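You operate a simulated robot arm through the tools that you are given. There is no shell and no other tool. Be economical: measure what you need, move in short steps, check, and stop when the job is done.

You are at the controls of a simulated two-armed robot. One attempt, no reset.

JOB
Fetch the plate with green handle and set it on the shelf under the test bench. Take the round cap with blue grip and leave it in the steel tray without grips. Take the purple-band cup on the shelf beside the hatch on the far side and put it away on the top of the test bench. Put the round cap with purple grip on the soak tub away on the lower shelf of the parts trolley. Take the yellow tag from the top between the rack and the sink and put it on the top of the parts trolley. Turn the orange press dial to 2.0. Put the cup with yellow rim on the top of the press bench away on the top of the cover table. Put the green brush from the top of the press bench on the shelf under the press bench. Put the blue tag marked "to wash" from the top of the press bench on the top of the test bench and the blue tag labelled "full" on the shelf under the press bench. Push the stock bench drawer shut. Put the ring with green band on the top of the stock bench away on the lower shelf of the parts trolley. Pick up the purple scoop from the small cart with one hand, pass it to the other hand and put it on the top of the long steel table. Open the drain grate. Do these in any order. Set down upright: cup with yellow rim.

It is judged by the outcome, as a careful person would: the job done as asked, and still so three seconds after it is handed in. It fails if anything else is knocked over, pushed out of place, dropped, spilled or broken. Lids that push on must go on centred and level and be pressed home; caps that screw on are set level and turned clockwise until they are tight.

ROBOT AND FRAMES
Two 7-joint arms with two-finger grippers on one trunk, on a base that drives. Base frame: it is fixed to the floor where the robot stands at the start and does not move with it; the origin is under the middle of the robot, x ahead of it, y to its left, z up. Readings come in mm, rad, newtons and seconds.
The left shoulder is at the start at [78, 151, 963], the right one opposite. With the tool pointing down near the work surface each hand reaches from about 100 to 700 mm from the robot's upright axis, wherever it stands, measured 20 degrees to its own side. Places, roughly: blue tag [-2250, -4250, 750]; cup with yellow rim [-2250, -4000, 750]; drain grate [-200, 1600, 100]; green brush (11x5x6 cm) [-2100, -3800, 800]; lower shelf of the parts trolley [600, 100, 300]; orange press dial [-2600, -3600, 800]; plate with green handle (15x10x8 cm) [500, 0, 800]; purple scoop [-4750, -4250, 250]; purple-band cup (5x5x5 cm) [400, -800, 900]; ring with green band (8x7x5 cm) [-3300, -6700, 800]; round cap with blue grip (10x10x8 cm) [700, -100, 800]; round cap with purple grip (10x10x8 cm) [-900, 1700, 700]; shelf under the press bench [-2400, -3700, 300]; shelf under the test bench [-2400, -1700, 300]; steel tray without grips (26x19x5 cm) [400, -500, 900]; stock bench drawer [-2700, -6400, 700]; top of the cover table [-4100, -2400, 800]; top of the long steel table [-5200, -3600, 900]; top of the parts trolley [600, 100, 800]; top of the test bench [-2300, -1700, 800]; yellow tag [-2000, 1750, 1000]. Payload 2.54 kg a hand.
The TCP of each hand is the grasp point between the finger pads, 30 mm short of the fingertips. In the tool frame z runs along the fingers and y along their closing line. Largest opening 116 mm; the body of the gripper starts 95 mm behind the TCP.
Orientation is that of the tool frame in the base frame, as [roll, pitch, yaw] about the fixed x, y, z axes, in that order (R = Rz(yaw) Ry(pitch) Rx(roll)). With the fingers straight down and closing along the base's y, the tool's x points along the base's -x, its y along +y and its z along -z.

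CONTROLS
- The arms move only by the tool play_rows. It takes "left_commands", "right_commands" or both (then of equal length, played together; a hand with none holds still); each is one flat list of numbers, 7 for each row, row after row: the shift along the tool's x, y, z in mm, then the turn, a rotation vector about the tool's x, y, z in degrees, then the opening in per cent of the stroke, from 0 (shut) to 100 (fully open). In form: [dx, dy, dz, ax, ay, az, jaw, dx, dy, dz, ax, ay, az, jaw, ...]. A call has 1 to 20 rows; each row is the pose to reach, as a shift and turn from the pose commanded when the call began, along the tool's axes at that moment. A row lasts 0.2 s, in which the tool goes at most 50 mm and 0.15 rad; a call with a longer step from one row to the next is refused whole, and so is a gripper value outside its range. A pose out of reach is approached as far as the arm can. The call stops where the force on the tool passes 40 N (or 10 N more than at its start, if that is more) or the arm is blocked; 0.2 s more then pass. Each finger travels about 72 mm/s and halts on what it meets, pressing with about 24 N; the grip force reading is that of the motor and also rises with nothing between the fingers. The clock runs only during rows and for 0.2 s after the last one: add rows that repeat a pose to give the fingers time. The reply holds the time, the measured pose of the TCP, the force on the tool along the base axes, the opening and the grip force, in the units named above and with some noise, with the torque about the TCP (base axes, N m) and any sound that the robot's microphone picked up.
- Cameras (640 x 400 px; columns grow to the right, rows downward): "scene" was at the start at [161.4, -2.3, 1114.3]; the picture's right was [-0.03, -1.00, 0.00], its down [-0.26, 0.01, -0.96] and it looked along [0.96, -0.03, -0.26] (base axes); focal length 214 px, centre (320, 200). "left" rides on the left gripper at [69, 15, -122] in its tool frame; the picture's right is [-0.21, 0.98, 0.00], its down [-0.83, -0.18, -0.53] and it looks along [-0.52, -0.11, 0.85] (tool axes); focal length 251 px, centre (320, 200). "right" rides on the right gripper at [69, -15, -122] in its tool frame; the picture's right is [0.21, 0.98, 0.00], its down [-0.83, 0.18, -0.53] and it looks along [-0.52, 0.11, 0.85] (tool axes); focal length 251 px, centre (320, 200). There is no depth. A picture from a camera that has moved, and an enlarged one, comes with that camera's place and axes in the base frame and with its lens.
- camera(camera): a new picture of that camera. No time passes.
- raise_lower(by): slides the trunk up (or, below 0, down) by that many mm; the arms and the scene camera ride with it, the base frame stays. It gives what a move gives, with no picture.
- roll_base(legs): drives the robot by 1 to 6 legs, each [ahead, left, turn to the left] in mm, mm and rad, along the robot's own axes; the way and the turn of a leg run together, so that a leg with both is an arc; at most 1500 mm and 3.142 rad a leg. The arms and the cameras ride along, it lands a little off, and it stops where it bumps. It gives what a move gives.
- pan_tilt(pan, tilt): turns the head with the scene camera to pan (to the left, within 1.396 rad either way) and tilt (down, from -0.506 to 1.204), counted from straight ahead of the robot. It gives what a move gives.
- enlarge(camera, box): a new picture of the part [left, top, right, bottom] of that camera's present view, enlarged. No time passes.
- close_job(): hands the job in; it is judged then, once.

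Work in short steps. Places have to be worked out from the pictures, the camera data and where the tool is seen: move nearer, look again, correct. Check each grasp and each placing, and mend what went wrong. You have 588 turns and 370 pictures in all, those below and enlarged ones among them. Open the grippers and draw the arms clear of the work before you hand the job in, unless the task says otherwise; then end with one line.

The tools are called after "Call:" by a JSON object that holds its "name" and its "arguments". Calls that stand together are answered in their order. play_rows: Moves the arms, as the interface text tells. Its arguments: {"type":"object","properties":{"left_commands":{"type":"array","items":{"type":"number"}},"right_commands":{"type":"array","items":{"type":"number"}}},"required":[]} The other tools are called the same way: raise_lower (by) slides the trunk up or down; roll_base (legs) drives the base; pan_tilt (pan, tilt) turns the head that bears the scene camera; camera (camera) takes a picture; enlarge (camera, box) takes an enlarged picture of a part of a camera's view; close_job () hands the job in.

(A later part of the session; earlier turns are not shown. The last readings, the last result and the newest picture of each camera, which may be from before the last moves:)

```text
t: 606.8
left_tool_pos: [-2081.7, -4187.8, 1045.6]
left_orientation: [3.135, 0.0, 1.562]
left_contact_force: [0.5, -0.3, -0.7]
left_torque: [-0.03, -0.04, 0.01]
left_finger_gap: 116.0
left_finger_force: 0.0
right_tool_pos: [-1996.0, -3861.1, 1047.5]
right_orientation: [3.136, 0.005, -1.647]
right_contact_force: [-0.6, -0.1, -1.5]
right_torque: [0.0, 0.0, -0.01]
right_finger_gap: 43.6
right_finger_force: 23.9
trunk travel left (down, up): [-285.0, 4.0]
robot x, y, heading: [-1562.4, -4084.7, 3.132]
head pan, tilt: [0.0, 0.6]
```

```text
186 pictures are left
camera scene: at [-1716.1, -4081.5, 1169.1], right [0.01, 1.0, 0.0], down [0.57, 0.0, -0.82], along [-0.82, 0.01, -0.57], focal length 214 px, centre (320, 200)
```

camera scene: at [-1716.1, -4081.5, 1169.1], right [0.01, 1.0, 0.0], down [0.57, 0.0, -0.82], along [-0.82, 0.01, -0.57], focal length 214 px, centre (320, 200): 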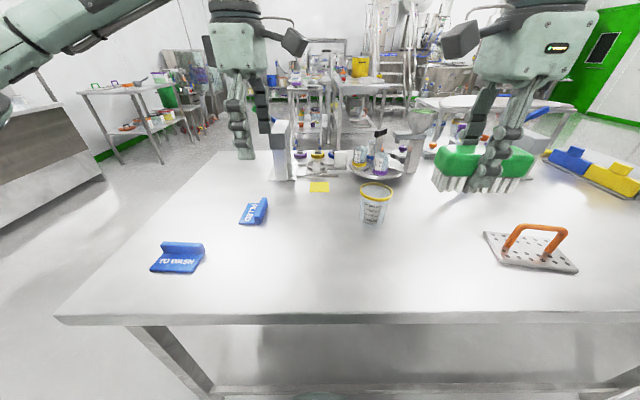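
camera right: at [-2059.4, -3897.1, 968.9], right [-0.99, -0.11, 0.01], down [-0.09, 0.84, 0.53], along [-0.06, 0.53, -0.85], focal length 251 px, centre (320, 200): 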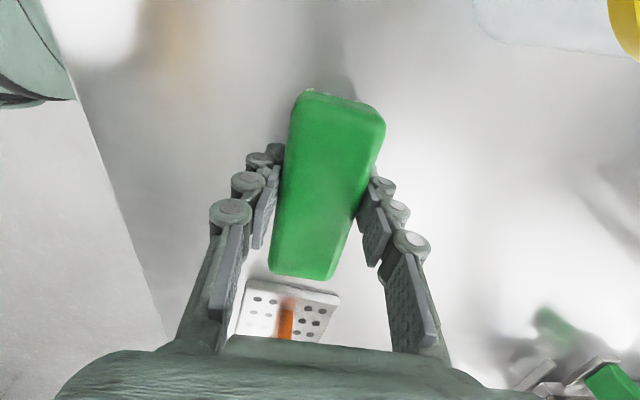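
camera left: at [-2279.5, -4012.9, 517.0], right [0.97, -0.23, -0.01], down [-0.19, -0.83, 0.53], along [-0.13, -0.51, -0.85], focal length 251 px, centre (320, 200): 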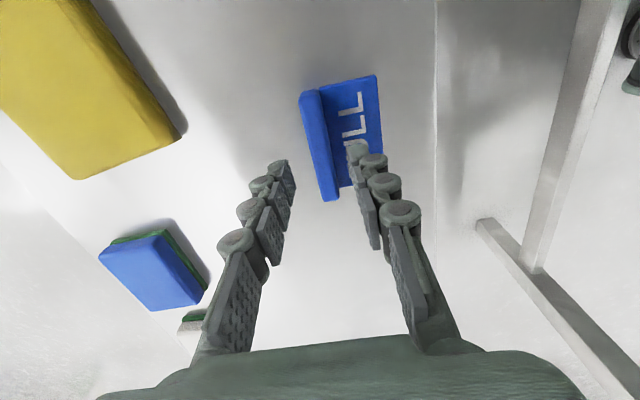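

Set the brush down at (-1996,-3861), which is clear.

Call:
{"name": "play_rows", "arguments": {"right_commands": [0, 0, 5, 0, 0, 0, 34, 0, 0, 15, 0, 0, 0, 34, 0, 0, 32, 0, 0, 0, 34, 0, 0, 54, 0, 0, 0, 34, 0, 0, 78, 0, 0, 0, 34, 0, 0, 102, 0, 0, 0, 34, 0, 0, 126, 0, 0, 0, 34, 0, 0, 150, 0, 0, 0, 34, 0, 0, 170, 0, 0, 0, 34, 0, 0, 185, 0, 0, 0, 34, 0, 0, 193, 0, 0, 0, 34, 0, 0, 197, 0, 0, 0, 34, 0, 0, 200, 0, 0, 0, 34]}}

Call:
{"name": "play_rows", "arguments": {"right_commands": [0, 0, 2, 0, 0, 0, 34, 0, 0, 4, 0, 0, 0, 34]}}

```text
t: 609.6
left_tool_pos: [-2081.5, -4188.5, 1046.0]
left_orientation: [3.135, 0.001, 1.561]
left_contact_force: [-0.5, -0.6, 0.5]
left_torque: [0.0, 0.02, -0.01]
left_finger_gap: 115.9
left_finger_force: 0.1
right_tool_pos: [-1997.7, -3859.4, 845.8]
right_orientation: [3.134, 0.004, -1.645]
right_contact_force: [1.2, 0.6, 5.6]
right_torque: [-0.23, -0.11, 0.02]
right_finger_gap: 43.6
right_finger_force: 23.8
trunk travel left (down, up): [-285.0, 4.0]
robot x, y, heading: [-1562.7, -4082.1, 3.137]
head pan, tilt: [0.0, 0.6]
```

```text
t: 610.2
left_tool_pos: [-2080.3, -4189.2, 1047.4]
left_orientation: [3.136, 0.0, 1.56]
left_contact_force: [-1.0, 0.1, 0.5]
left_torque: [0.0, -0.01, 0.02]
left_finger_gap: 116.0
left_finger_force: 0.0
right_tool_pos: [-1998.3, -3861.8, 843.7]
right_orientation: [3.131, 0.006, -1.646]
right_contact_force: [-3.4, 2.5, 17.5]
right_torque: [0.07, -0.02, 0.02]
right_finger_gap: 43.6
right_finger_force: 24.5
trunk travel left (down, up): [-285.0, 4.0]
robot x, y, heading: [-1559.4, -4087.3, 3.13]
head pan, tilt: [0.0, 0.6]
```

Release, raise the right hand, and shift the robot so the left hand is over the brush.

Call:
{"name": "play_rows", "arguments": {"right_commands": [0, 0, -3, 0, 0, 0, 45, 0, 0, -3, 0, 0, 0, 60, 0, 0, -3, 0, 0, 0, 80, 0, 0, -25, 0, 0, 0, 80, 0, 0, -65, 0, 0, 0, 80, 0, 0, -110, 0, 0, 0, 100, 0, 0, -155, 0, 0, 0, 100, 0, 0, -200, 0, 0, 0, 100]}}

Call:
{"name": "roll_base", "arguments": {"legs": [[-83, -326, 0]]}}

Call:
{"name": "camera", "arguments": {"camera": "left"}}

Call:
{"name": "camera", "arguments": {"camera": "scene"}}

```text
t: 612.0
left_tool_pos: [-2081.4, -4188.3, 1046.0]
left_orientation: [3.137, -0.001, 1.56]
left_contact_force: [0.1, 0.2, 0.4]
left_torque: [-0.04, 0.02, -0.02]
left_finger_gap: 116.1
left_finger_force: 0.0
right_tool_pos: [-1995.2, -3860.4, 1043.9]
right_orientation: [3.138, 0.006, -1.645]
right_contact_force: [-0.5, -0.7, 0.1]
right_torque: [0.02, -0.02, -0.07]
right_finger_gap: 116.0
right_finger_force: 0.1
trunk travel left (down, up): [-285.0, 4.0]
robot x, y, heading: [-1559.0, -4082.7, 3.136]
head pan, tilt: [0.0, 0.6]
```

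```text
t: 615.7
left_tool_pos: [-1995.8, -3868.7, 1045.6]
left_orientation: [3.136, -0.001, 1.564]
left_contact_force: [-0.3, 0.2, -0.3]
left_torque: [0.03, -0.01, -0.04]
left_finger_gap: 116.0
left_finger_force: 0.0
right_tool_pos: [-1914.1, -3539.3, 1043.5]
right_orientation: [3.135, 0.005, -1.64]
right_contact_force: [0.2, 0.4, -0.3]
right_torque: [0.01, 0.0, 0.0]
right_finger_gap: 115.7
right_finger_force: 0.0
trunk travel left (down, up): [-285.0, 4.0]
robot x, y, heading: [-1473.3, -3762.8, 3.138]
head pan, tilt: [0.0, 0.6]
```

```text
185 pictures are left
camera left: at [-1980.2, -3799.0, 1169.8], right [0.98, -0.22, 0.01], down [-0.19, -0.82, 0.53], along [-0.11, -0.52, -0.85], focal length 251 px, centre (320, 200)
```

left: 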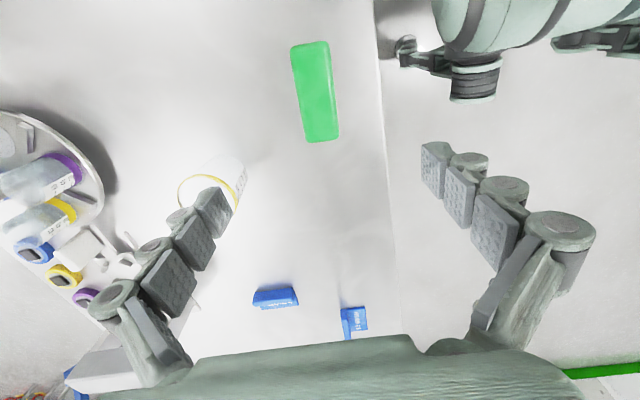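

```text
184 pictures are left
camera scene: at [-1630.3, -3759.2, 1169.2], right [0.0, 1.0, 0.0], down [0.56, 0.0, -0.83], along [-0.83, 0.0, -0.56], focal length 214 px, centre (320, 200)
```

scene: 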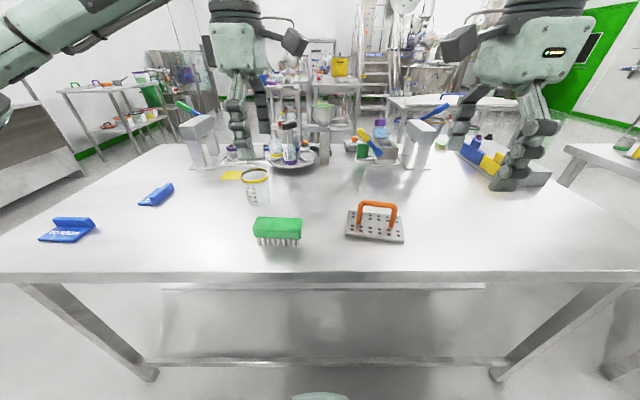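

Brush centre ≈(-1993,-3851). Descend with the left hand and grip.

Call:
{"name": "play_rows", "arguments": {"left_commands": [5, 1, 40, 0, 0, 1, 75, 10, 2, 80, 0, 0, 2, 70, 15, 3, 120, 0, 0, 4, 65, 18, 3, 160, 0, 0, 4, 65, 18, 3, 190, 0, 0, 4, 65, 18, 3, 200, 0, 0, 4, 65, 18, 3, 200, 0, 0, 4, 45, 18, 3, 200, 0, 0, 4, 34, 18, 3, 200, 0, 0, 4, 34, 18, 3, 200, 0, 0, 4, 34]}}

Call:
{"name": "camera", "arguments": {"camera": "left"}}

```text
t: 617.9
left_tool_pos: [-1990.3, -3850.3, 845.6]
left_orientation: [3.135, 0.0, 1.497]
left_contact_force: [0.4, 0.6, -0.6]
left_torque: [0.07, -0.01, -0.02]
left_finger_gap: 43.5
left_finger_force: 24.7
right_tool_pos: [-1913.5, -3538.9, 1042.8]
right_orientation: [3.136, 0.006, -1.642]
right_contact_force: [0.3, 0.4, 0.2]
right_torque: [-0.02, 0.01, 0.0]
right_finger_gap: 115.9
right_finger_force: 0.1
trunk travel left (down, up): [-285.0, 4.0]
robot x, y, heading: [-1472.2, -3760.5, 3.14]
head pan, tilt: [0.0, 0.6]
```

```text
183 pictures are left
camera left: at [-1971.0, -3782.6, 969.5], right [0.96, -0.29, 0.01], down [-0.25, -0.81, 0.53], along [-0.15, -0.51, -0.85], focal length 251 px, centre (320, 200)
```

left: 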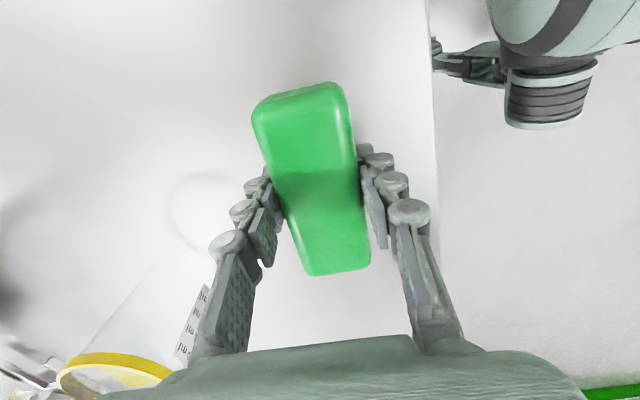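

Gripped. Lift and retract; raise the right hand so it stays above table height when the trunk goes down.

Call:
{"name": "play_rows", "arguments": {"left_commands": [0, 0, -3, 0, 0, 0, 34, 0, 0, -8, 0, 0, 0, 34, 0, 0, -16, 0, 0, 0, 34, 0, 0, -27, 0, 0, 0, 34, 0, 0, -40, 0, 0, 0, 34, 0, 0, -55, 0, 0, 0, 34, 0, 0, -70, 0, 0, 0, 34, 0, 0, -86, 0, 0, 0, 34, 0, 0, -102, 0, 0, 0, 34, 0, 0, -116, 0, 0, 0, 34, 0, 0, -126, 0, 0, 0, 34, 0, 0, -130, 0, 0, 0, 34], "right_commands": [0, -9, -14, 0, 0, 0, 100, 0, -18, -28, 0, 0, 0, 100, 0, -27, -42, 0, 0, 0, 100, 0, -36, -56, 0, 0, 0, 100, 0, -45, -70, 0, 0, 0, 100, 0, -54, -84, 0, 0, 0, 100, 0, -63, -98, 0, 0, 0, 100, 0, -72, -112, 0, 0, 0, 100, 0, -81, -126, 0, 0, 0, 100, 0, -90, -140, 0, 0, 0, 100, 0, -100, -154, 0, 0, 0, 100, 0, -108, -165, 0, 0, 0, 100]}}

Call:
{"name": "roll_base", "arguments": {"legs": [[-500, 150, 0]]}}

Call:
{"name": "raise_lower", "arguments": {"by": -285}}

Call:
{"name": "play_rows", "arguments": {"left_commands": [0, -2, 4, 0, 0, 0, 34, 0, -6, 12, 0, 0, 0, 34, 0, -12, 25, 0, 0, 0, 34, 0, -19, 42, 0, 0, 0, 34, 0, -27, 60, 0, 0, 0, 34, 0, -35, 78, 0, 0, 0, 34, 0, -43, 96, 0, 0, 0, 34, 0, -51, 114, 0, 0, 0, 34, 0, -59, 132, 0, 0, 0, 34, 0, -67, 150, 0, 0, 0, 34, 0, -75, 168, 0, 0, 0, 34, 0, -83, 186, 0, 0, 0, 34, 0, -91, 204, 0, 0, 0, 34, 0, -99, 222, 0, 0, 0, 34, 0, -107, 240, 0, 0, 0, 34, 0, -114, 256, 0, 0, 0, 34, 0, -119, 270, 0, 0, 0, 34, 0, -123, 280, 0, 0, 0, 34, 0, -125, 285, 0, 0, 0, 34]}}

Call:
{"name": "camera", "arguments": {"camera": "scene"}}

```text
t: 620.5
left_tool_pos: [-1992.8, -3850.5, 977.0]
left_orientation: [3.136, 0.0, 1.495]
left_contact_force: [-0.1, -0.3, -1.9]
left_torque: [0.01, -0.02, 0.01]
left_finger_gap: 43.3
left_finger_force: 23.9
right_tool_pos: [-1803.6, -3548.2, 1207.9]
right_orientation: [3.136, 0.007, -1.641]
right_contact_force: [0.3, -0.6, -0.1]
right_torque: [-0.02, -0.01, 0.0]
right_finger_gap: 116.0
right_finger_force: 0.0
trunk travel left (down, up): [-285.0, 4.0]
robot x, y, heading: [-1473.9, -3759.7, 3.145]
head pan, tilt: [0.0, 0.6]
```

```text
t: 623.5
left_tool_pos: [-1491.8, -4002.8, 977.6]
left_orientation: [3.135, 0.0, 1.493]
left_contact_force: [-1.1, 0.9, -1.5]
left_torque: [0.0, 0.02, 0.02]
left_finger_gap: 43.6
left_finger_force: 24.4
right_tool_pos: [-1301.8, -3699.6, 1207.8]
right_orientation: [3.137, 0.005, -1.645]
right_contact_force: [-0.1, 0.0, 0.0]
right_torque: [0.03, 0.02, -0.01]
right_finger_gap: 116.0
right_finger_force: 0.0
trunk travel left (down, up): [-285.0, 4.0]
robot x, y, heading: [-973.8, -3916.5, 3.133]
head pan, tilt: [0.0, 0.6]
```

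```text
t: 626.4
left_tool_pos: [-1491.9, -4000.2, 691.5]
left_orientation: [3.137, 0.0, 1.492]
left_contact_force: [0.5, 0.5, -1.0]
left_torque: [0.01, -0.01, 0.0]
left_finger_gap: 43.3
left_finger_force: 23.4
right_tool_pos: [-1302.9, -3698.2, 920.9]
right_orientation: [3.138, 0.005, -1.644]
right_contact_force: [-0.7, -0.4, 0.3]
right_torque: [-0.02, -0.03, -0.03]
right_finger_gap: 115.8
right_finger_force: 0.1
trunk travel left (down, up): [0.0, 289.0]
robot x, y, heading: [-972.7, -3912.7, 3.134]
head pan, tilt: [0.0, 0.6]
```

```text
t: 630.4
left_tool_pos: [-1614.0, -3992.4, 404.5]
left_orientation: [3.137, 0.0, 1.492]
left_contact_force: [-0.2, -0.6, -1.0]
left_torque: [0.0, -0.01, 0.0]
left_finger_gap: 43.4
left_finger_force: 24.5
right_tool_pos: [-1303.1, -3698.6, 921.8]
right_orientation: [3.135, 0.007, -1.645]
right_contact_force: [0.0, -0.3, 0.0]
right_torque: [-0.05, 0.01, 0.02]
right_finger_gap: 115.8
right_finger_force: 0.0
trunk travel left (down, up): [0.0, 289.0]
robot x, y, heading: [-969.9, -3912.4, 3.139]
head pan, tilt: [0.0, 0.6]
```

```text
182 pictures are left
camera scene: at [-1130.2, -3911.4, 884.2], right [0.01, 1.0, 0.0], down [0.56, 0.0, -0.83], along [-0.82, 0.0, -0.56], focal length 214 px, centre (320, 200)
```

scene: 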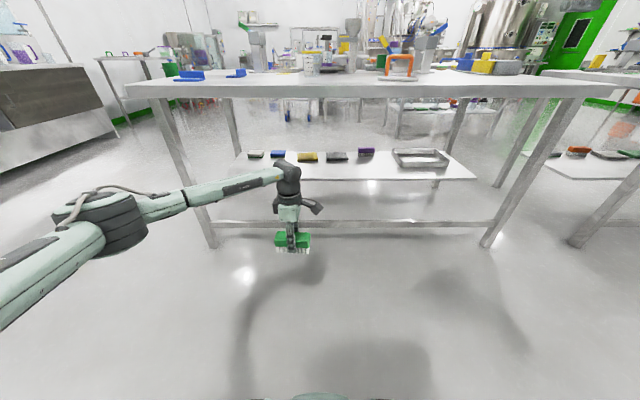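

Strafe right to clear the FULL tag's spot, then drive in.

Call:
{"name": "roll_base", "arguments": {"legs": [[0, -85, 0], [585, 0, 0]]}}

Call:
{"name": "play_rows", "arguments": {"left_commands": [0, -2, 0, 0, 0, 0, 34, 0, -7, 0, 0, 0, 0, 34, 0, -14, 0, 0, 0, 0, 34, 0, -23, 0, 0, 0, 0, 34, 0, -33, 0, 0, 0, 0, 34, 0, -43, 0, 0, 0, 0, 34, 0, -53, 0, 0, 0, 0, 34, 0, -61, 0, 0, 0, 0, 34, 0, -66, 0, 0, 0, 0, 34]}}

Call:
{"name": "camera", "arguments": {"camera": "left"}}

Call:
{"name": "camera", "arguments": {"camera": "scene"}}

```text
t: 634.8
left_tool_pos: [-2204.0, -3896.3, 406.0]
left_orientation: [3.136, 0.0, 1.485]
left_contact_force: [0.3, 0.6, -0.9]
left_torque: [0.0, 0.0, 0.03]
left_finger_gap: 43.6
left_finger_force: 23.6
right_tool_pos: [-1889.9, -3606.3, 921.7]
right_orientation: [3.138, 0.004, -1.65]
right_contact_force: [-0.5, -0.2, 0.3]
right_torque: [0.0, -0.04, 0.01]
right_finger_gap: 116.2
right_finger_force: 0.0
trunk travel left (down, up): [0.0, 289.0]
robot x, y, heading: [-1565.1, -3818.9, 3.13]
head pan, tilt: [0.0, 0.6]
```

```text
t: 636.8
left_tool_pos: [-2270.9, -3890.2, 404.5]
left_orientation: [3.137, -0.002, 1.483]
left_contact_force: [-0.5, -0.4, -1.1]
left_torque: [0.0, -0.03, 0.0]
left_finger_gap: 43.6
left_finger_force: 24.3
right_tool_pos: [-1890.7, -3605.8, 921.3]
right_orientation: [3.137, 0.006, -1.652]
right_contact_force: [0.3, 0.4, -0.2]
right_torque: [0.02, 0.01, -0.05]
right_finger_gap: 116.0
right_finger_force: 0.1
trunk travel left (down, up): [0.0, 289.0]
robot x, y, heading: [-1560.2, -3820.1, 3.125]
head pan, tilt: [0.0, 0.6]
```

```text
181 pictures are left
camera left: at [-2249.2, -3824.0, 528.3], right [0.95, -0.3, 0.01], down [-0.26, -0.81, 0.53], along [-0.15, -0.51, -0.85], focal length 251 px, centre (320, 200)
```

left: 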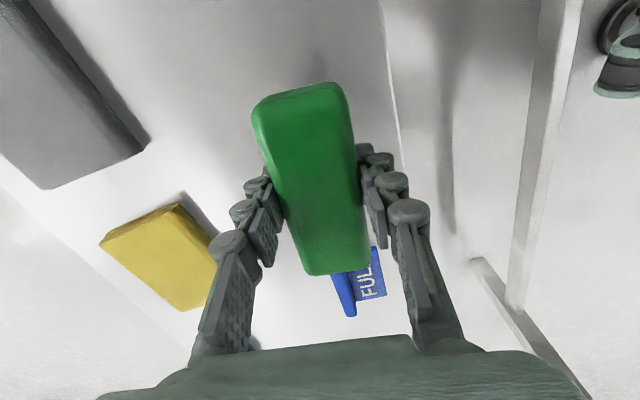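

```text
180 pictures are left
camera scene: at [-1718.9, -3819.7, 884.2], right [0.01, 1.0, 0.0], down [0.56, -0.01, -0.83], along [-0.82, 0.01, -0.56], focal length 214 px, centre (320, 200)
```

scene: 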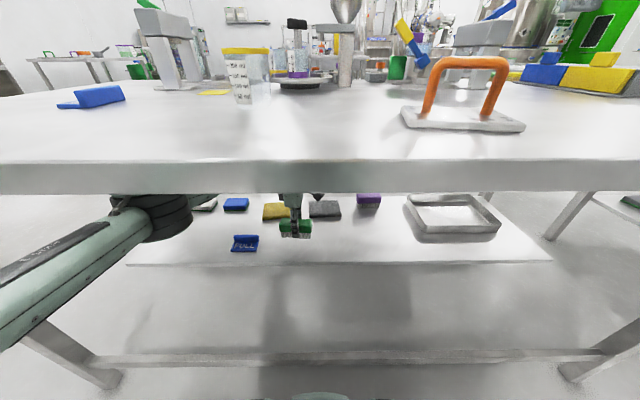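

Over the shelf, clear of everything. Lower it.

Call:
{"name": "play_rows", "arguments": {"left_commands": [0, 0, 4, 0, 0, 0, 34, 0, 0, 12, 0, 0, 0, 34, 0, 0, 22, 0, 0, 0, 34, 0, 0, 32, 0, 0, 0, 34, 0, 0, 40, 0, 0, 0, 34, 0, 0, 45, 0, 0, 0, 34]}}

Call:
{"name": "play_rows", "arguments": {"left_commands": [0, 0, 2, 0, 0, 0, 34, 0, 0, 5, 0, 0, 0, 34, 0, 0, 8, 0, 0, 0, 34]}}

```text
t: 638.2
left_tool_pos: [-2268.7, -3890.0, 361.3]
left_orientation: [3.137, 0.0, 1.482]
left_contact_force: [-0.5, 0.9, -1.0]
left_torque: [-0.01, -0.06, 0.0]
left_finger_gap: 43.5
left_finger_force: 23.7
right_tool_pos: [-1890.1, -3605.0, 921.7]
right_orientation: [3.137, 0.005, -1.65]
right_contact_force: [-0.9, 0.3, -0.3]
right_torque: [-0.02, -0.03, 0.02]
right_finger_gap: 115.9
right_finger_force: 0.0
trunk travel left (down, up): [0.0, 289.0]
robot x, y, heading: [-1564.6, -3821.6, 3.131]
head pan, tilt: [0.0, 0.6]
```

```text
t: 639.0
left_tool_pos: [-2269.8, -3891.0, 351.0]
left_orientation: [3.137, 0.0, 1.482]
left_contact_force: [-0.4, 0.7, -0.3]
left_torque: [-0.03, -0.02, 0.02]
left_finger_gap: 43.6
left_finger_force: 24.3
right_tool_pos: [-1890.6, -3606.4, 922.1]
right_orientation: [3.136, 0.004, -1.65]
right_contact_force: [-0.4, 0.8, -0.2]
right_torque: [-0.01, -0.05, -0.03]
right_finger_gap: 115.8
right_finger_force: 0.0
trunk travel left (down, up): [0.0, 289.0]
robot x, y, heading: [-1562.1, -3821.6, 3.129]
head pan, tilt: [0.0, 0.6]
```

Call:
{"name": "play_rows", "arguments": {"left_commands": [0, 0, 2, 0, 0, 0, 34, 0, 0, 4, 0, 0, 0, 34, 0, 0, 6, 0, 0, 0, 34]}}

Call:
{"name": "play_rows", "arguments": {"left_commands": [0, 0, 0, 0, 0, 0, 45, 0, 0, 0, 0, 0, 0, 55, 0, 0, 0, 0, 0, 0, 65, 0, 0, 0, 0, 0, 0, 65, 0, 0, -20, 0, 0, 0, 65, 0, 0, -45, 0, 0, 0, 65, 0, 0, -60, 0, 0, 0, 65]}}

Call:
{"name": "camera", "arguments": {"camera": "left"}}

```text
t: 639.8
left_tool_pos: [-2270.5, -3890.7, 345.1]
left_orientation: [3.135, 0.0, 1.484]
left_contact_force: [1.2, -0.2, 0.5]
left_torque: [0.01, 0.01, -0.01]
left_finger_gap: 43.3
left_finger_force: 23.8
right_tool_pos: [-1889.3, -3605.1, 922.4]
right_orientation: [3.137, 0.005, -1.651]
right_contact_force: [0.1, -1.1, -0.1]
right_torque: [0.03, 0.01, 0.0]
right_finger_gap: 116.4
right_finger_force: 0.1
trunk travel left (down, up): [0.0, 289.0]
robot x, y, heading: [-1564.8, -3823.2, 3.126]
head pan, tilt: [0.0, 0.6]
```

```text
t: 641.4
left_tool_pos: [-2269.4, -3890.3, 406.9]
left_orientation: [3.134, 0.0, 1.486]
left_contact_force: [0.3, -0.4, -0.6]
left_torque: [0.02, 0.02, 0.01]
left_finger_gap: 75.4
left_finger_force: 0.1
right_tool_pos: [-1890.0, -3606.1, 922.7]
right_orientation: [3.137, 0.007, -1.651]
right_contact_force: [0.4, 0.0, 0.0]
right_torque: [0.0, 0.01, 0.01]
right_finger_gap: 116.0
right_finger_force: 0.0
trunk travel left (down, up): [0.0, 289.0]
robot x, y, heading: [-1565.0, -3824.5, 3.13]
head pan, tilt: [0.0, 0.6]
```

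```text
179 pictures are left
camera left: at [-2248.9, -3823.3, 529.8], right [0.95, -0.3, 0.01], down [-0.26, -0.81, 0.53], along [-0.15, -0.51, -0.85], focal length 251 px, centre (320, 200)
```

left: 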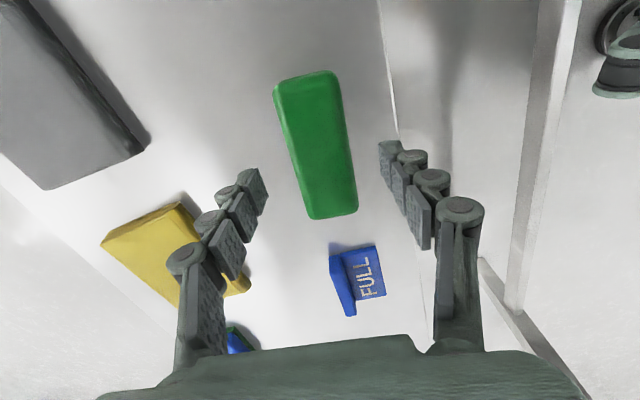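

Brush placed. Back out and restore the arms.

Call:
{"name": "roll_base", "arguments": {"legs": [[-620, 0, 0]]}}

Call:
{"name": "raise_lower", "arguments": {"by": 285}}

Call:
{"name": "play_rows", "arguments": {"left_commands": [0, 18, -35, 0, 0, 6, 100, 0, 36, -70, 0, 0, 12, 100, 0, 54, -105, 0, 0, 19, 100, 0, 72, -140, 0, 0, 26, 100, 0, 90, -175, 0, 0, 33, 100, 0, 108, -210, 0, 0, 40, 100, 0, 126, -245, 0, 0, 47, 100, 0, 144, -280, 0, 0, 54, 100, 0, 162, -315, 0, 0, 61, 100, 0, 180, -345, 0, 0, 68, 100, 0, 190, -360, 0, 0, 75, 100, 0, 200, -365, 0, 0, 82, 100, 0, 200, -365, 0, 0, 85, 100], "right_commands": [0, 0, 10, 0, 0, -7, 100, 0, 5, 20, 0, 0, -14, 100, 0, 10, 30, 0, 0, -21, 100, 0, 15, 40, 0, 0, -28, 100, 0, 20, 50, 0, 0, -35, 100, 0, 25, 60, 0, 0, -42, 100, 0, 30, 70, 0, 0, -49, 100, 0, 35, 80, 0, 0, -56, 100, 0, 40, 90, 0, 0, -63, 100, 0, 45, 100, 0, 0, -70, 100, 0, 50, 110, 0, 0, -77, 100, 0, 55, 120, 0, 0, -84, 100, 0, 60, 130, 0, 0, -90, 100]}}

Call:
{"name": "pan_tilt", "arguments": {"pan": 0.0, "tilt": 0.5}}

Call:
{"name": "camera", "arguments": {"camera": "scene"}}

```text
t: 644.9
left_tool_pos: [-1648.4, -3897.4, 406.4]
left_orientation: [3.136, 0.001, 1.482]
left_contact_force: [-0.9, 0.7, 0.5]
left_torque: [0.0, -0.02, 0.0]
left_finger_gap: 75.6
left_finger_force: 0.1
right_tool_pos: [-1267.7, -3614.4, 921.7]
right_orientation: [3.137, 0.005, -1.655]
right_contact_force: [1.1, 0.1, 0.4]
right_torque: [0.0, 0.01, -0.01]
right_finger_gap: 115.6
right_finger_force: 0.1
trunk travel left (down, up): [0.0, 289.0]
robot x, y, heading: [-942.2, -3827.0, 3.128]
head pan, tilt: [0.0, 0.6]
```

```text
t: 647.8
left_tool_pos: [-1648.5, -3898.0, 691.6]
left_orientation: [3.137, 0.0, 1.483]
left_contact_force: [0.2, -0.5, -0.3]
left_torque: [0.0, 0.01, 0.01]
left_finger_gap: 75.5
left_finger_force: 0.2
right_tool_pos: [-1267.7, -3613.5, 1206.1]
right_orientation: [3.136, 0.005, -1.652]
right_contact_force: [-0.1, 0.7, 1.2]
right_torque: [0.02, -0.02, 0.02]
right_finger_gap: 116.0
right_finger_force: 0.1
trunk travel left (down, up): [-285.0, 4.0]
robot x, y, heading: [-942.4, -3831.9, 3.126]
head pan, tilt: [0.0, 0.6]
```

```text
t: 650.6
left_tool_pos: [-1451.0, -3915.3, 1057.9]
left_orientation: [-3.141, -0.007, -0.004]
left_contact_force: [0.2, -0.6, 0.4]
left_torque: [0.02, -0.04, -0.04]
left_finger_gap: 115.9
left_finger_force: 0.1
right_tool_pos: [-1328.9, -3606.9, 1076.8]
right_orientation: [-3.135, 0.006, -0.081]
right_contact_force: [-0.3, 0.0, 0.1]
right_torque: [0.02, 0.01, -0.01]
right_finger_gap: 115.9
right_finger_force: 0.1
trunk travel left (down, up): [-285.0, 4.0]
robot x, y, heading: [-939.2, -3830.1, 3.124]
head pan, tilt: [0.0, 0.6]
```

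```text
t: 651.3
left_tool_pos: [-1451.9, -3915.4, 1057.6]
left_orientation: [3.14, -0.004, -0.001]
left_contact_force: [-0.1, 0.3, 0.5]
left_torque: [-0.03, 0.0, 0.0]
left_finger_gap: 115.9
left_finger_force: 0.1
right_tool_pos: [-1328.9, -3608.3, 1076.8]
right_orientation: [-3.134, 0.008, -0.085]
right_contact_force: [-0.2, 0.2, 0.7]
right_torque: [-0.01, 0.0, 0.01]
right_finger_gap: 115.9
right_finger_force: 0.0
trunk travel left (down, up): [-285.0, 4.0]
robot x, y, heading: [-939.6, -3830.5, 3.126]
head pan, tilt: [0.0, 0.499]
```

```text
178 pictures are left
camera scene: at [-1099.6, -3827.9, 1178.2], right [0.02, 1.0, 0.0], down [0.48, -0.01, -0.88], along [-0.88, 0.01, -0.48], focal length 214 px, centre (320, 200)
```

scene: 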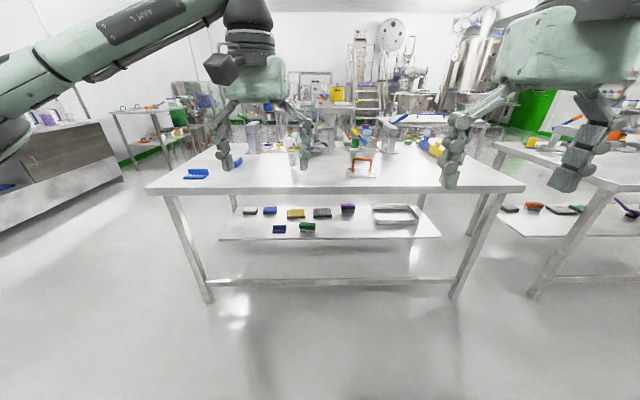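

Both are on the shelf. Now approach for TO WASH and the cup.

Call:
{"name": "roll_base", "arguments": {"legs": [[590, 420, 0]]}}

Call:
{"name": "camera", "arguments": {"camera": "left"}}

Call:
{"name": "camera", "arguments": {"camera": "scene"}}

```text
t: 655.8
left_tool_pos: [-2043.7, -4328.5, 1056.6]
left_orientation: [3.141, -0.005, 0.0]
left_contact_force: [-0.4, -0.9, -0.4]
left_torque: [0.03, -0.02, -0.01]
left_finger_gap: 116.0
left_finger_force: 0.0
right_tool_pos: [-1920.9, -4021.6, 1077.6]
right_orientation: [-3.137, 0.005, -0.081]
right_contact_force: [-0.2, 1.5, -0.2]
right_torque: [0.06, 0.01, 0.0]
right_finger_gap: 115.9
right_finger_force: 0.0
trunk travel left (down, up): [-285.0, 4.0]
robot x, y, heading: [-1537.9, -4240.4, 3.129]
head pan, tilt: [0.0, 0.499]
```

```text
177 pictures are left
camera left: at [-1974.5, -4343.8, 1180.7], right [-0.21, -0.98, 0.0], down [-0.83, 0.18, 0.53], along [-0.52, 0.11, -0.85], focal length 251 px, centre (320, 200)
```

left: 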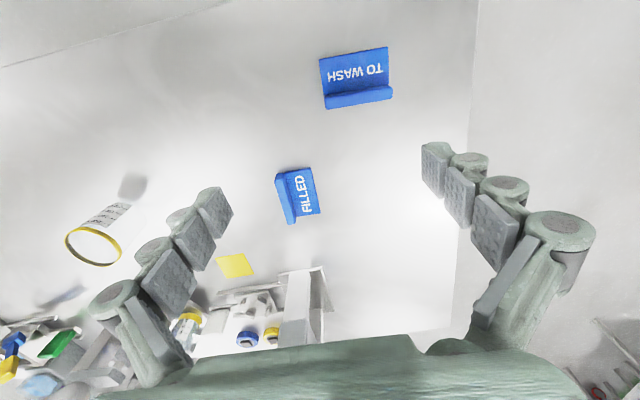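

```text
176 pictures are left
camera scene: at [-1691.9, -4240.6, 1178.2], right [0.01, 1.0, 0.0], down [0.48, -0.01, -0.88], along [-0.88, 0.01, -0.48], focal length 214 px, centre (320, 200)
```

scene: 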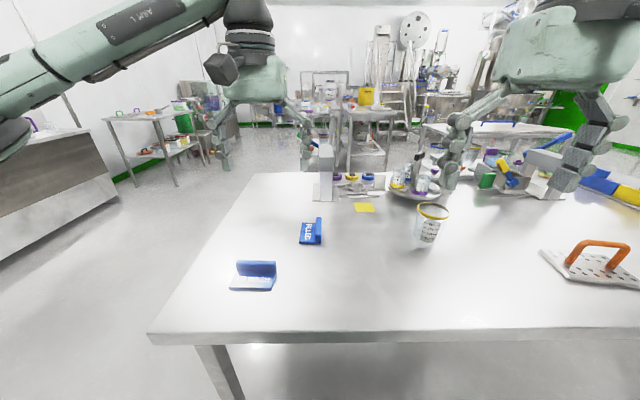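

TO WASH ridge runs along y at (-2046,-4381). Rotate the left hand, descend and grip.

Call:
{"name": "play_rows", "arguments": {"left_commands": [0, 5, 10, 0, 0, -8, 100, 0, 10, 20, 0, 0, -16, 100, 0, 15, 30, 0, 0, -24, 100, 0, 20, 40, 0, 0, -32, 90, 0, 25, 50, 0, 0, -40, 80, 0, 30, 60, 0, 0, -48, 70, -1, 35, 70, 0, 0, -56, 60, -1, 40, 80, 0, 0, -64, 55, -1, 45, 95, 0, 0, -72, 50, -1, 50, 110, 0, 0, -80, 50, -1, 52, 125, 0, 0, -85, 50]}}

Call:
{"name": "camera", "arguments": {"camera": "left"}}

```text
t: 658.2
left_tool_pos: [-2043.8, -4380.2, 931.2]
left_orientation: [3.138, 0.0, 1.488]
left_contact_force: [-0.1, -0.3, 0.2]
left_torque: [0.0, 0.01, 0.0]
left_finger_gap: 58.1
left_finger_force: 0.0
right_tool_pos: [-1921.5, -4020.4, 1078.1]
right_orientation: [-3.136, 0.004, -0.082]
right_contact_force: [0.3, -0.4, -0.5]
right_torque: [-0.01, -0.01, 0.01]
right_finger_gap: 116.0
right_finger_force: 0.0
trunk travel left (down, up): [-285.0, 4.0]
robot x, y, heading: [-1530.9, -4245.0, 3.132]
head pan, tilt: [0.0, 0.499]
```

```text
175 pictures are left
camera left: at [-2023.4, -4313.3, 1055.0], right [0.96, -0.3, 0.01], down [-0.25, -0.81, 0.53], along [-0.15, -0.51, -0.85], focal length 251 px, centre (320, 200)
```

left: 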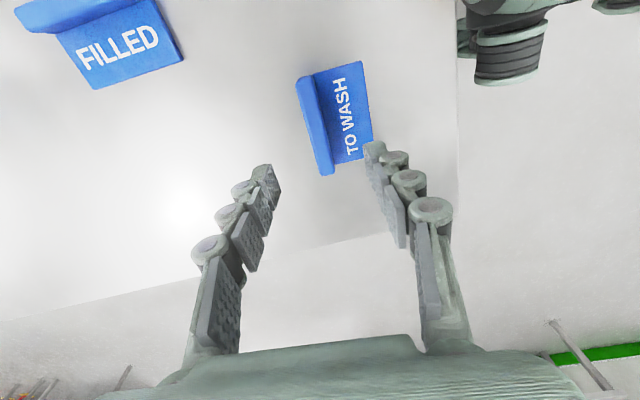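

Call:
{"name": "play_rows", "arguments": {"left_commands": [1, -1, 30, 0, 0, 0, 50, 2, -1, 60, 0, 0, 0, 50, 3, -1, 85, 0, 0, 0, 50, 3, -1, 93, 0, 0, 0, 50, 3, -1, 93, 0, 0, 0, 25, 3, -1, 93, 0, 0, 0, 0, 3, -1, 93, 0, 0, 0, 0, 3, -1, 93, 0, 0, 0, 0]}}

Call:
{"name": "play_rows", "arguments": {"left_commands": [0, 0, -2, 0, 0, 0, 0, 0, 0, -6, 0, 0, 0, 0, 0, 0, -14, 0, 0, 0, 0, 0, 0, -26, 0, 0, 0, 0, 0, 0, -42, 0, 0, 0, 0, 0, 0, -60, 0, 0, 0, 0, 0, 0, -80, 0, 0, 0, 0, 0, 0, -100, 0, 0, 0, 0, 0, 0, -120, 0, 0, 0, 0, 0, 0, -140, 0, 0, 0, 0, 0, 0, -156, 0, 0, 0, 0, 0, 0, -164, 0, 0, 0, 0]}}

Call:
{"name": "camera", "arguments": {"camera": "left"}}

Call:
{"name": "camera", "arguments": {"camera": "right"}}

```text
t: 660.0
left_tool_pos: [-2042.9, -4377.2, 839.9]
left_orientation: [3.137, 0.0, 1.481]
left_contact_force: [0.2, -0.3, -0.3]
left_torque: [-0.03, -0.01, 0.02]
left_finger_gap: 15.0
left_finger_force: 24.0
right_tool_pos: [-1921.1, -4020.8, 1077.1]
right_orientation: [-3.135, 0.005, -0.082]
right_contact_force: [-0.1, 0.0, -0.2]
right_torque: [0.02, 0.01, -0.01]
right_finger_gap: 115.8
right_finger_force: 0.1
trunk travel left (down, up): [-285.0, 4.0]
robot x, y, heading: [-1533.1, -4244.6, 3.129]
head pan, tilt: [0.0, 0.499]
```

```text
t: 662.6
left_tool_pos: [-2044.4, -4376.7, 1003.4]
left_orientation: [3.137, 0.0, 1.484]
left_contact_force: [0.0, -0.5, -1.7]
left_torque: [0.01, 0.0, 0.01]
left_finger_gap: 14.6
left_finger_force: 23.9
right_tool_pos: [-1920.7, -4020.5, 1078.5]
right_orientation: [-3.136, 0.006, -0.081]
right_contact_force: [-0.9, 0.6, 0.3]
right_torque: [-0.05, 0.0, -0.03]
right_finger_gap: 115.8
right_finger_force: 0.0
trunk travel left (down, up): [-285.0, 4.0]
robot x, y, heading: [-1529.1, -4241.3, 3.127]
head pan, tilt: [0.0, 0.499]
```

```text
174 pictures are left
camera left: at [-2023.2, -4309.9, 1126.7], right [0.95, -0.3, 0.01], down [-0.26, -0.81, 0.53], along [-0.15, -0.51, -0.85], focal length 251 px, centre (320, 200)
```

left: 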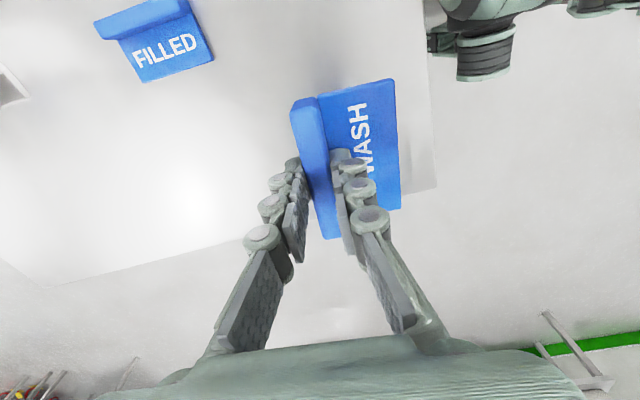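

```text
173 pictures are left
camera right: at [-1851.5, -4011.9, 1199.7], right [0.14, -0.99, -0.01], down [-0.83, -0.12, 0.54], along [-0.53, -0.07, -0.84], focal length 251 px, centre (320, 200)
```

right: 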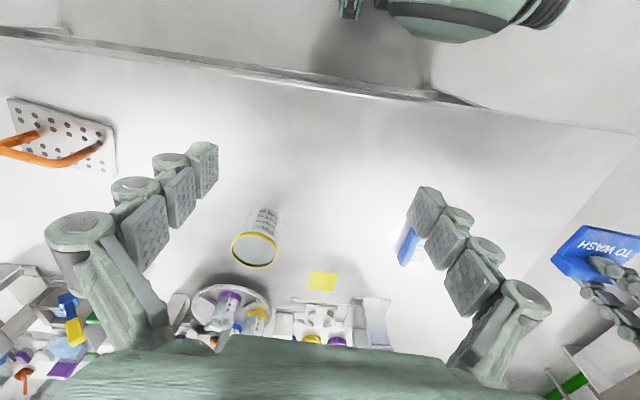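

Tag held. The cup (rim z≈904, Ø≈75) is at (-2148,-3940). Move so the right hand is in front of it.

Call:
{"name": "roll_base", "arguments": {"legs": [[50, -175, 0]]}}

Call:
{"name": "play_rows", "arguments": {"right_commands": [-30, 0, 10, 0, 0, -2, 100, -60, 3, 20, 0, 0, -4, 100, -90, 6, 30, 0, 0, -5, 100, -120, 10, 40, 0, 0, -5, 100, -145, 14, 60, 0, 0, -5, 100]}}

Call:
{"name": "camera", "arguments": {"camera": "right"}}

Call:
{"name": "camera", "arguments": {"camera": "scene"}}

```text
t: 664.9
left_tool_pos: [-2092.1, -4203.1, 1003.3]
left_orientation: [3.135, 0.0, 1.481]
left_contact_force: [0.3, 0.3, 0.2]
left_torque: [0.02, 0.02, 0.02]
left_finger_gap: 14.7
left_finger_force: 23.6
right_tool_pos: [-1966.9, -3846.7, 1076.5]
right_orientation: [-3.135, 0.005, -0.083]
right_contact_force: [0.5, 0.2, 0.6]
right_torque: [0.01, 0.0, 0.0]
right_finger_gap: 115.9
right_finger_force: 0.0
trunk travel left (down, up): [-285.0, 4.0]
robot x, y, heading: [-1581.3, -4072.8, 3.13]
head pan, tilt: [0.0, 0.499]
```

```text
t: 666.1
left_tool_pos: [-2091.9, -4203.2, 1002.3]
left_orientation: [3.136, 0.001, 1.481]
left_contact_force: [0.0, 0.0, 0.7]
left_torque: [0.0, -0.01, 0.02]
left_finger_gap: 14.8
left_finger_force: 24.0
right_tool_pos: [-2115.0, -3847.9, 1018.0]
right_orientation: [-3.136, 0.003, 0.007]
right_contact_force: [0.4, 0.3, 0.0]
right_torque: [0.0, -0.02, 0.02]
right_finger_gap: 115.8
right_finger_force: 0.1
trunk travel left (down, up): [-285.0, 4.0]
robot x, y, heading: [-1577.9, -4068.2, 3.125]
head pan, tilt: [0.0, 0.499]
```

```text
172 pictures are left
camera right: at [-2046.4, -3833.1, 1140.2], right [0.22, -0.98, -0.01], down [-0.82, -0.19, 0.54], along [-0.52, -0.11, -0.84], focal length 251 px, centre (320, 200)
```

right: 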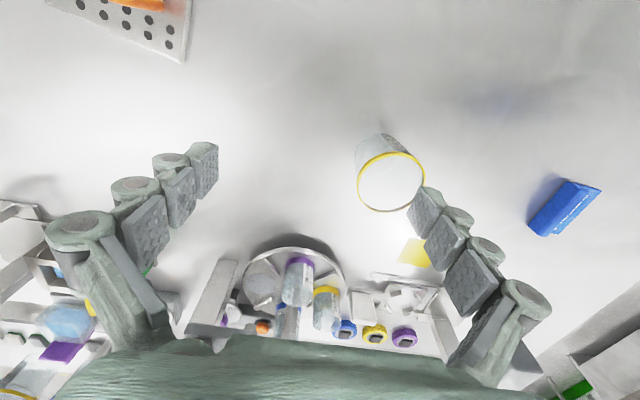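

```text
171 pictures are left
camera scene: at [-1739.7, -4066.8, 1178.1], right [0.01, 1.0, 0.0], down [0.48, -0.01, -0.88], along [-0.88, 0.01, -0.48], focal length 214 px, centre (320, 200)
```

scene: 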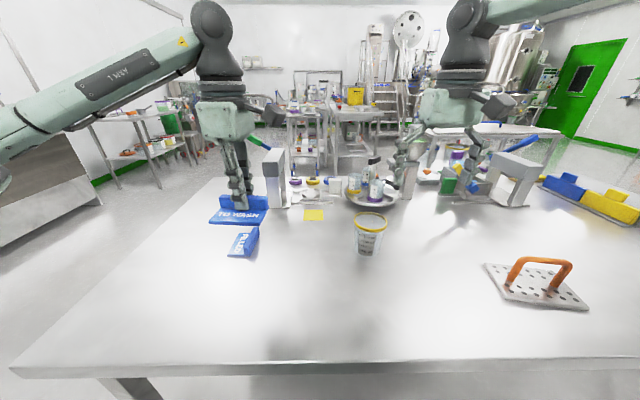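

Cup centre ≈(-2150,-3940). Move above it.

Call:
{"name": "play_rows", "arguments": {"right_commands": [-8, 23, 5, 0, 0, 0, 100, -16, 46, 15, 0, 0, 0, 100, -26, 70, 25, 0, 0, 0, 100, -35, 93, 45, 0, 0, 0, 100]}}

Call:
{"name": "camera", "arguments": {"camera": "right"}}

```text
t: 667.1
left_tool_pos: [-2092.0, -4203.2, 1003.8]
left_orientation: [3.136, 0.002, 1.482]
left_contact_force: [0.4, 0.1, -0.1]
left_torque: [0.0, 0.03, 0.05]
left_finger_gap: 14.6
left_finger_force: 23.9
right_tool_pos: [-2145.5, -3936.0, 972.8]
right_orientation: [-3.135, 0.007, 0.003]
right_contact_force: [1.8, 0.1, 1.2]
right_torque: [0.03, 0.03, 0.02]
right_finger_gap: 116.1
right_finger_force: 0.0
right hand out of reach, approached as far as the arm can: row 4
trunk travel left (down, up): [-285.0, 4.0]
robot x, y, heading: [-1578.2, -4069.8, 3.129]
head pan, tilt: [0.0, 0.499]
```

```text
170 pictures are left
camera right: at [-2076.3, -3921.1, 1094.1], right [0.22, -0.98, -0.01], down [-0.82, -0.19, 0.54], along [-0.53, -0.11, -0.84], focal length 251 px, centre (320, 200)
```

right: 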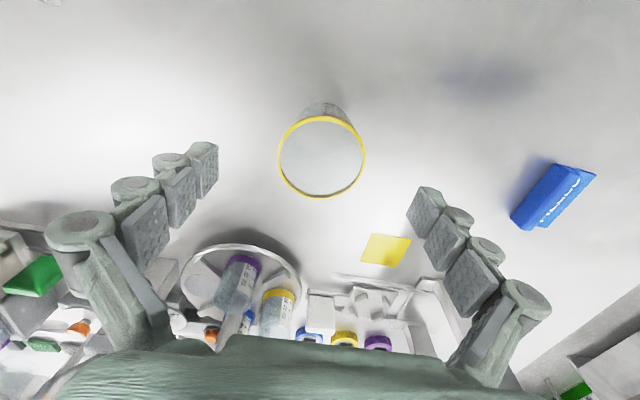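

Nearly centred. Descend around the cup to z≈872 (with 10 mm more forward).

Call:
{"name": "play_rows", "arguments": {"right_commands": [-3, 1, 25, 0, 0, 0, 100, -6, 1, 50, 0, 0, 0, 100, -9, 1, 75, 0, 0, 0, 100, -10, 1, 95, 0, 0, 0, 100, -10, 1, 101, 0, 0, 0, 100]}}

Call:
{"name": "camera", "arguments": {"camera": "right"}}

```text
t: 668.3
left_tool_pos: [-2091.0, -4203.6, 1002.4]
left_orientation: [3.135, -0.001, 1.484]
left_contact_force: [0.1, 0.0, 0.9]
left_torque: [0.01, 0.0, -0.01]
left_finger_gap: 15.0
left_finger_force: 24.3
right_tool_pos: [-2149.9, -3930.1, 871.9]
right_orientation: [-3.137, 0.008, 0.005]
right_contact_force: [-0.7, -0.1, 0.5]
right_torque: [0.03, -0.04, 0.01]
right_finger_gap: 116.0
right_finger_force: 0.1
right hand out of reach, approached as far as the arm can: row 3, 4, 5
trunk travel left (down, up): [-285.0, 4.0]
robot x, y, heading: [-1580.5, -4066.6, 3.128]
head pan, tilt: [0.0, 0.499]
```

```text
169 pictures are left
camera right: at [-2080.9, -3914.6, 994.5], right [0.22, -0.98, -0.01], down [-0.82, -0.19, 0.54], along [-0.53, -0.11, -0.84], focal length 251 px, centre (320, 200)
```

right: 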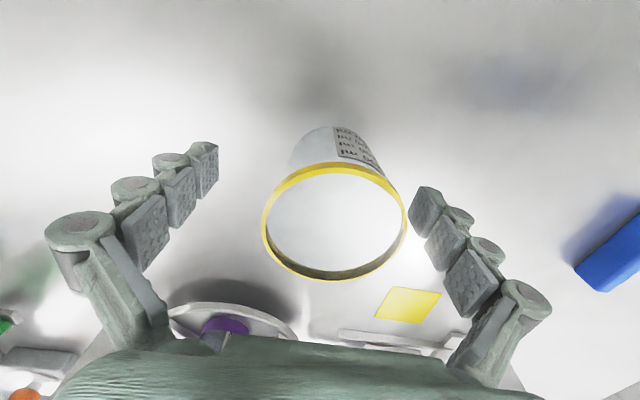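

Cup is ~6 mm off toward one finger; shift the base slightly, then close slowly.

Call:
{"name": "roll_base", "arguments": {"legs": [[3, 7, 0]]}}

Call:
{"name": "play_rows", "arguments": {"right_commands": [0, 0, 0, 0, 0, 0, 88, 0, 0, 0, 0, 0, 0, 78, 0, 0, 0, 0, 0, 0, 70, 0, 0, 0, 0, 0, 0, 64, 0, 0, 0, 0, 0, 0, 58, 0, 0, 0, 0, 0, 0, 52, 0, 0, 0, 0, 0, 0, 52]}}

Call:
{"name": "camera", "arguments": {"camera": "right"}}

```text
t: 669.1
left_tool_pos: [-2094.0, -4210.3, 1003.1]
left_orientation: [3.136, -0.001, 1.481]
left_contact_force: [0.4, -0.1, -1.0]
left_torque: [-0.01, -0.02, 0.01]
left_finger_gap: 14.7
left_finger_force: 23.3
right_tool_pos: [-2153.2, -3936.6, 873.5]
right_orientation: [-3.137, 0.007, 0.005]
right_contact_force: [0.3, -0.1, -0.4]
right_torque: [-0.02, 0.01, -0.02]
right_finger_gap: 115.9
right_finger_force: 0.0
trunk travel left (down, up): [-285.0, 4.0]
robot x, y, heading: [-1583.4, -4076.8, 3.129]
head pan, tilt: [0.0, 0.499]
```

```text
t: 670.7
left_tool_pos: [-2094.6, -4210.1, 1002.9]
left_orientation: [3.137, -0.001, 1.482]
left_contact_force: [-0.4, 0.8, -1.4]
left_torque: [-0.03, -0.03, 0.02]
left_finger_gap: 14.8
left_finger_force: 24.1
right_tool_pos: [-2152.3, -3936.2, 872.0]
right_orientation: [-3.136, 0.006, 0.007]
right_contact_force: [-0.5, 0.1, 1.9]
right_torque: [-0.03, 0.01, 0.01]
right_finger_gap: 68.9
right_finger_force: 24.1
trunk travel left (down, up): [-285.0, 4.0]
robot x, y, heading: [-1582.5, -4079.9, 3.126]
head pan, tilt: [0.0, 0.499]
```

```text
168 pictures are left
camera right: at [-2083.9, -3921.5, 994.9], right [0.22, -0.98, -0.01], down [-0.82, -0.19, 0.54], along [-0.53, -0.11, -0.84], focal length 251 px, centre (320, 200)
```

right: 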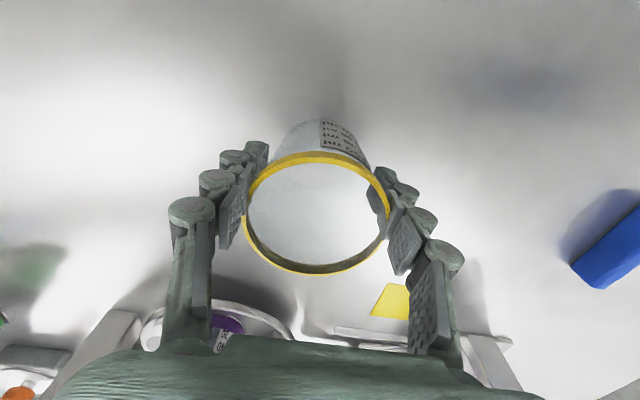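

Gripped. Lift gently.

Call:
{"name": "play_rows", "arguments": {"right_commands": [0, 0, -1, 0, 0, 0, 52, 0, 0, -3, 0, 0, 0, 52, 0, 0, -6, 0, 0, 0, 52, 0, 0, -10, 0, 0, 0, 52, 1, 0, -16, 0, 0, 0, 52, 3, 0, -24, 0, 0, 0, 52, 6, 0, -34, 0, 0, 0, 52, 10, 0, -46, 0, 0, 0, 52, 15, 0, -58, 0, 0, 0, 52, 20, 0, -72, 0, 0, 0, 52, 27, 0, -86, 0, 0, 0, 52, 34, 0, -100, 0, 0, 0, 52, 40, 0, -114, 0, 0, 0, 52, 45, 0, -126, 0, 0, 0, 52, 50, 0, -136, 0, 0, 0, 52, 52, 0, -142, 0, 0, 0, 52]}}

Call:
{"name": "camera", "arguments": {"camera": "scene"}}

```text
t: 674.1
left_tool_pos: [-2094.1, -4210.7, 1003.5]
left_orientation: [3.136, 0.001, 1.484]
left_contact_force: [-0.2, 0.5, -1.4]
left_torque: [0.01, 0.03, 0.01]
left_finger_gap: 14.8
left_finger_force: 24.2
right_tool_pos: [-2099.8, -3936.6, 1014.0]
right_orientation: [-3.136, 0.006, 0.006]
right_contact_force: [0.8, -0.1, 0.1]
right_torque: [0.02, 0.01, 0.01]
right_finger_gap: 68.8
right_finger_force: 24.3
trunk travel left (down, up): [-285.0, 4.0]
robot x, y, heading: [-1580.7, -4074.0, 3.128]
head pan, tilt: [0.0, 0.499]
```

```text
167 pictures are left
camera scene: at [-1742.1, -4073.8, 1178.3], right [0.01, 1.0, 0.0], down [0.48, -0.01, -0.88], along [-0.88, 0.01, -0.48], focal length 214 px, centre (320, 200)
```

scene: 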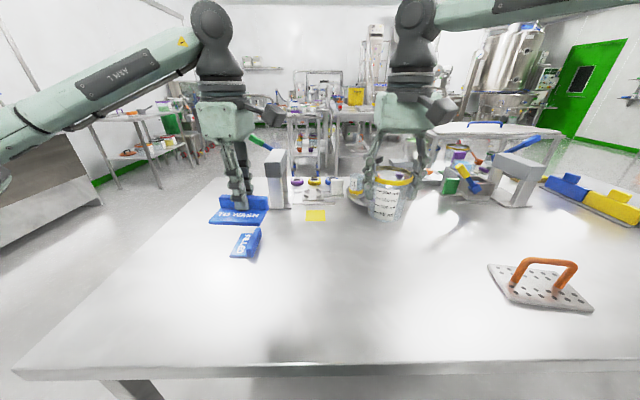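

Cup lifted upright. Back off and drive north to the test bench (east side) to place the tag.

Call:
{"name": "roll_base", "arguments": {"legs": [[-420, 0, 0], [0, -1200, 0], [0, -1050, 0]]}}

Call:
{"name": "camera", "arguments": {"camera": "scene"}}

```text
t: 698.1
left_tool_pos: [-1636.1, -1955.8, 1003.2]
left_orientation: [3.136, -0.001, 1.476]
left_contact_force: [0.0, 0.1, -0.7]
left_torque: [0.02, -0.01, -0.03]
left_finger_gap: 14.8
left_finger_force: 23.9
right_tool_pos: [-1641.4, -1680.7, 1014.2]
right_orientation: [-3.136, 0.007, 0.0]
right_contact_force: [0.3, -1.0, 0.5]
right_torque: [0.01, 0.0, 0.02]
right_finger_gap: 68.5
right_finger_force: 23.9
trunk travel left (down, up): [-285.0, 4.0]
robot x, y, heading: [-1128.0, -1827.4, 3.122]
head pan, tilt: [0.0, 0.499]
```

```text
166 pictures are left
camera scene: at [-1283.5, -1821.1, 1178.3], right [0.02, 1.0, 0.0], down [0.48, -0.01, -0.88], along [-0.88, 0.02, -0.48], focal length 214 px, centre (320, 200)
```

scene: 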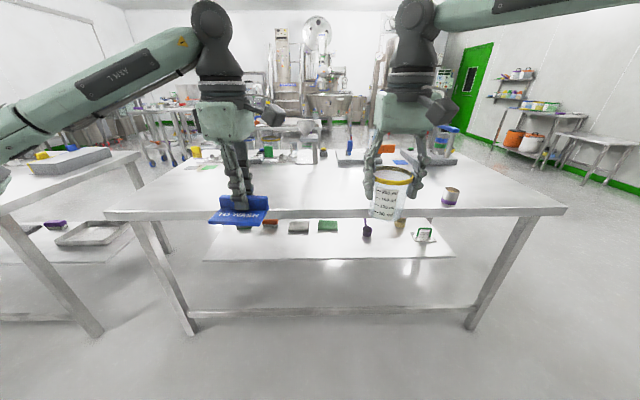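

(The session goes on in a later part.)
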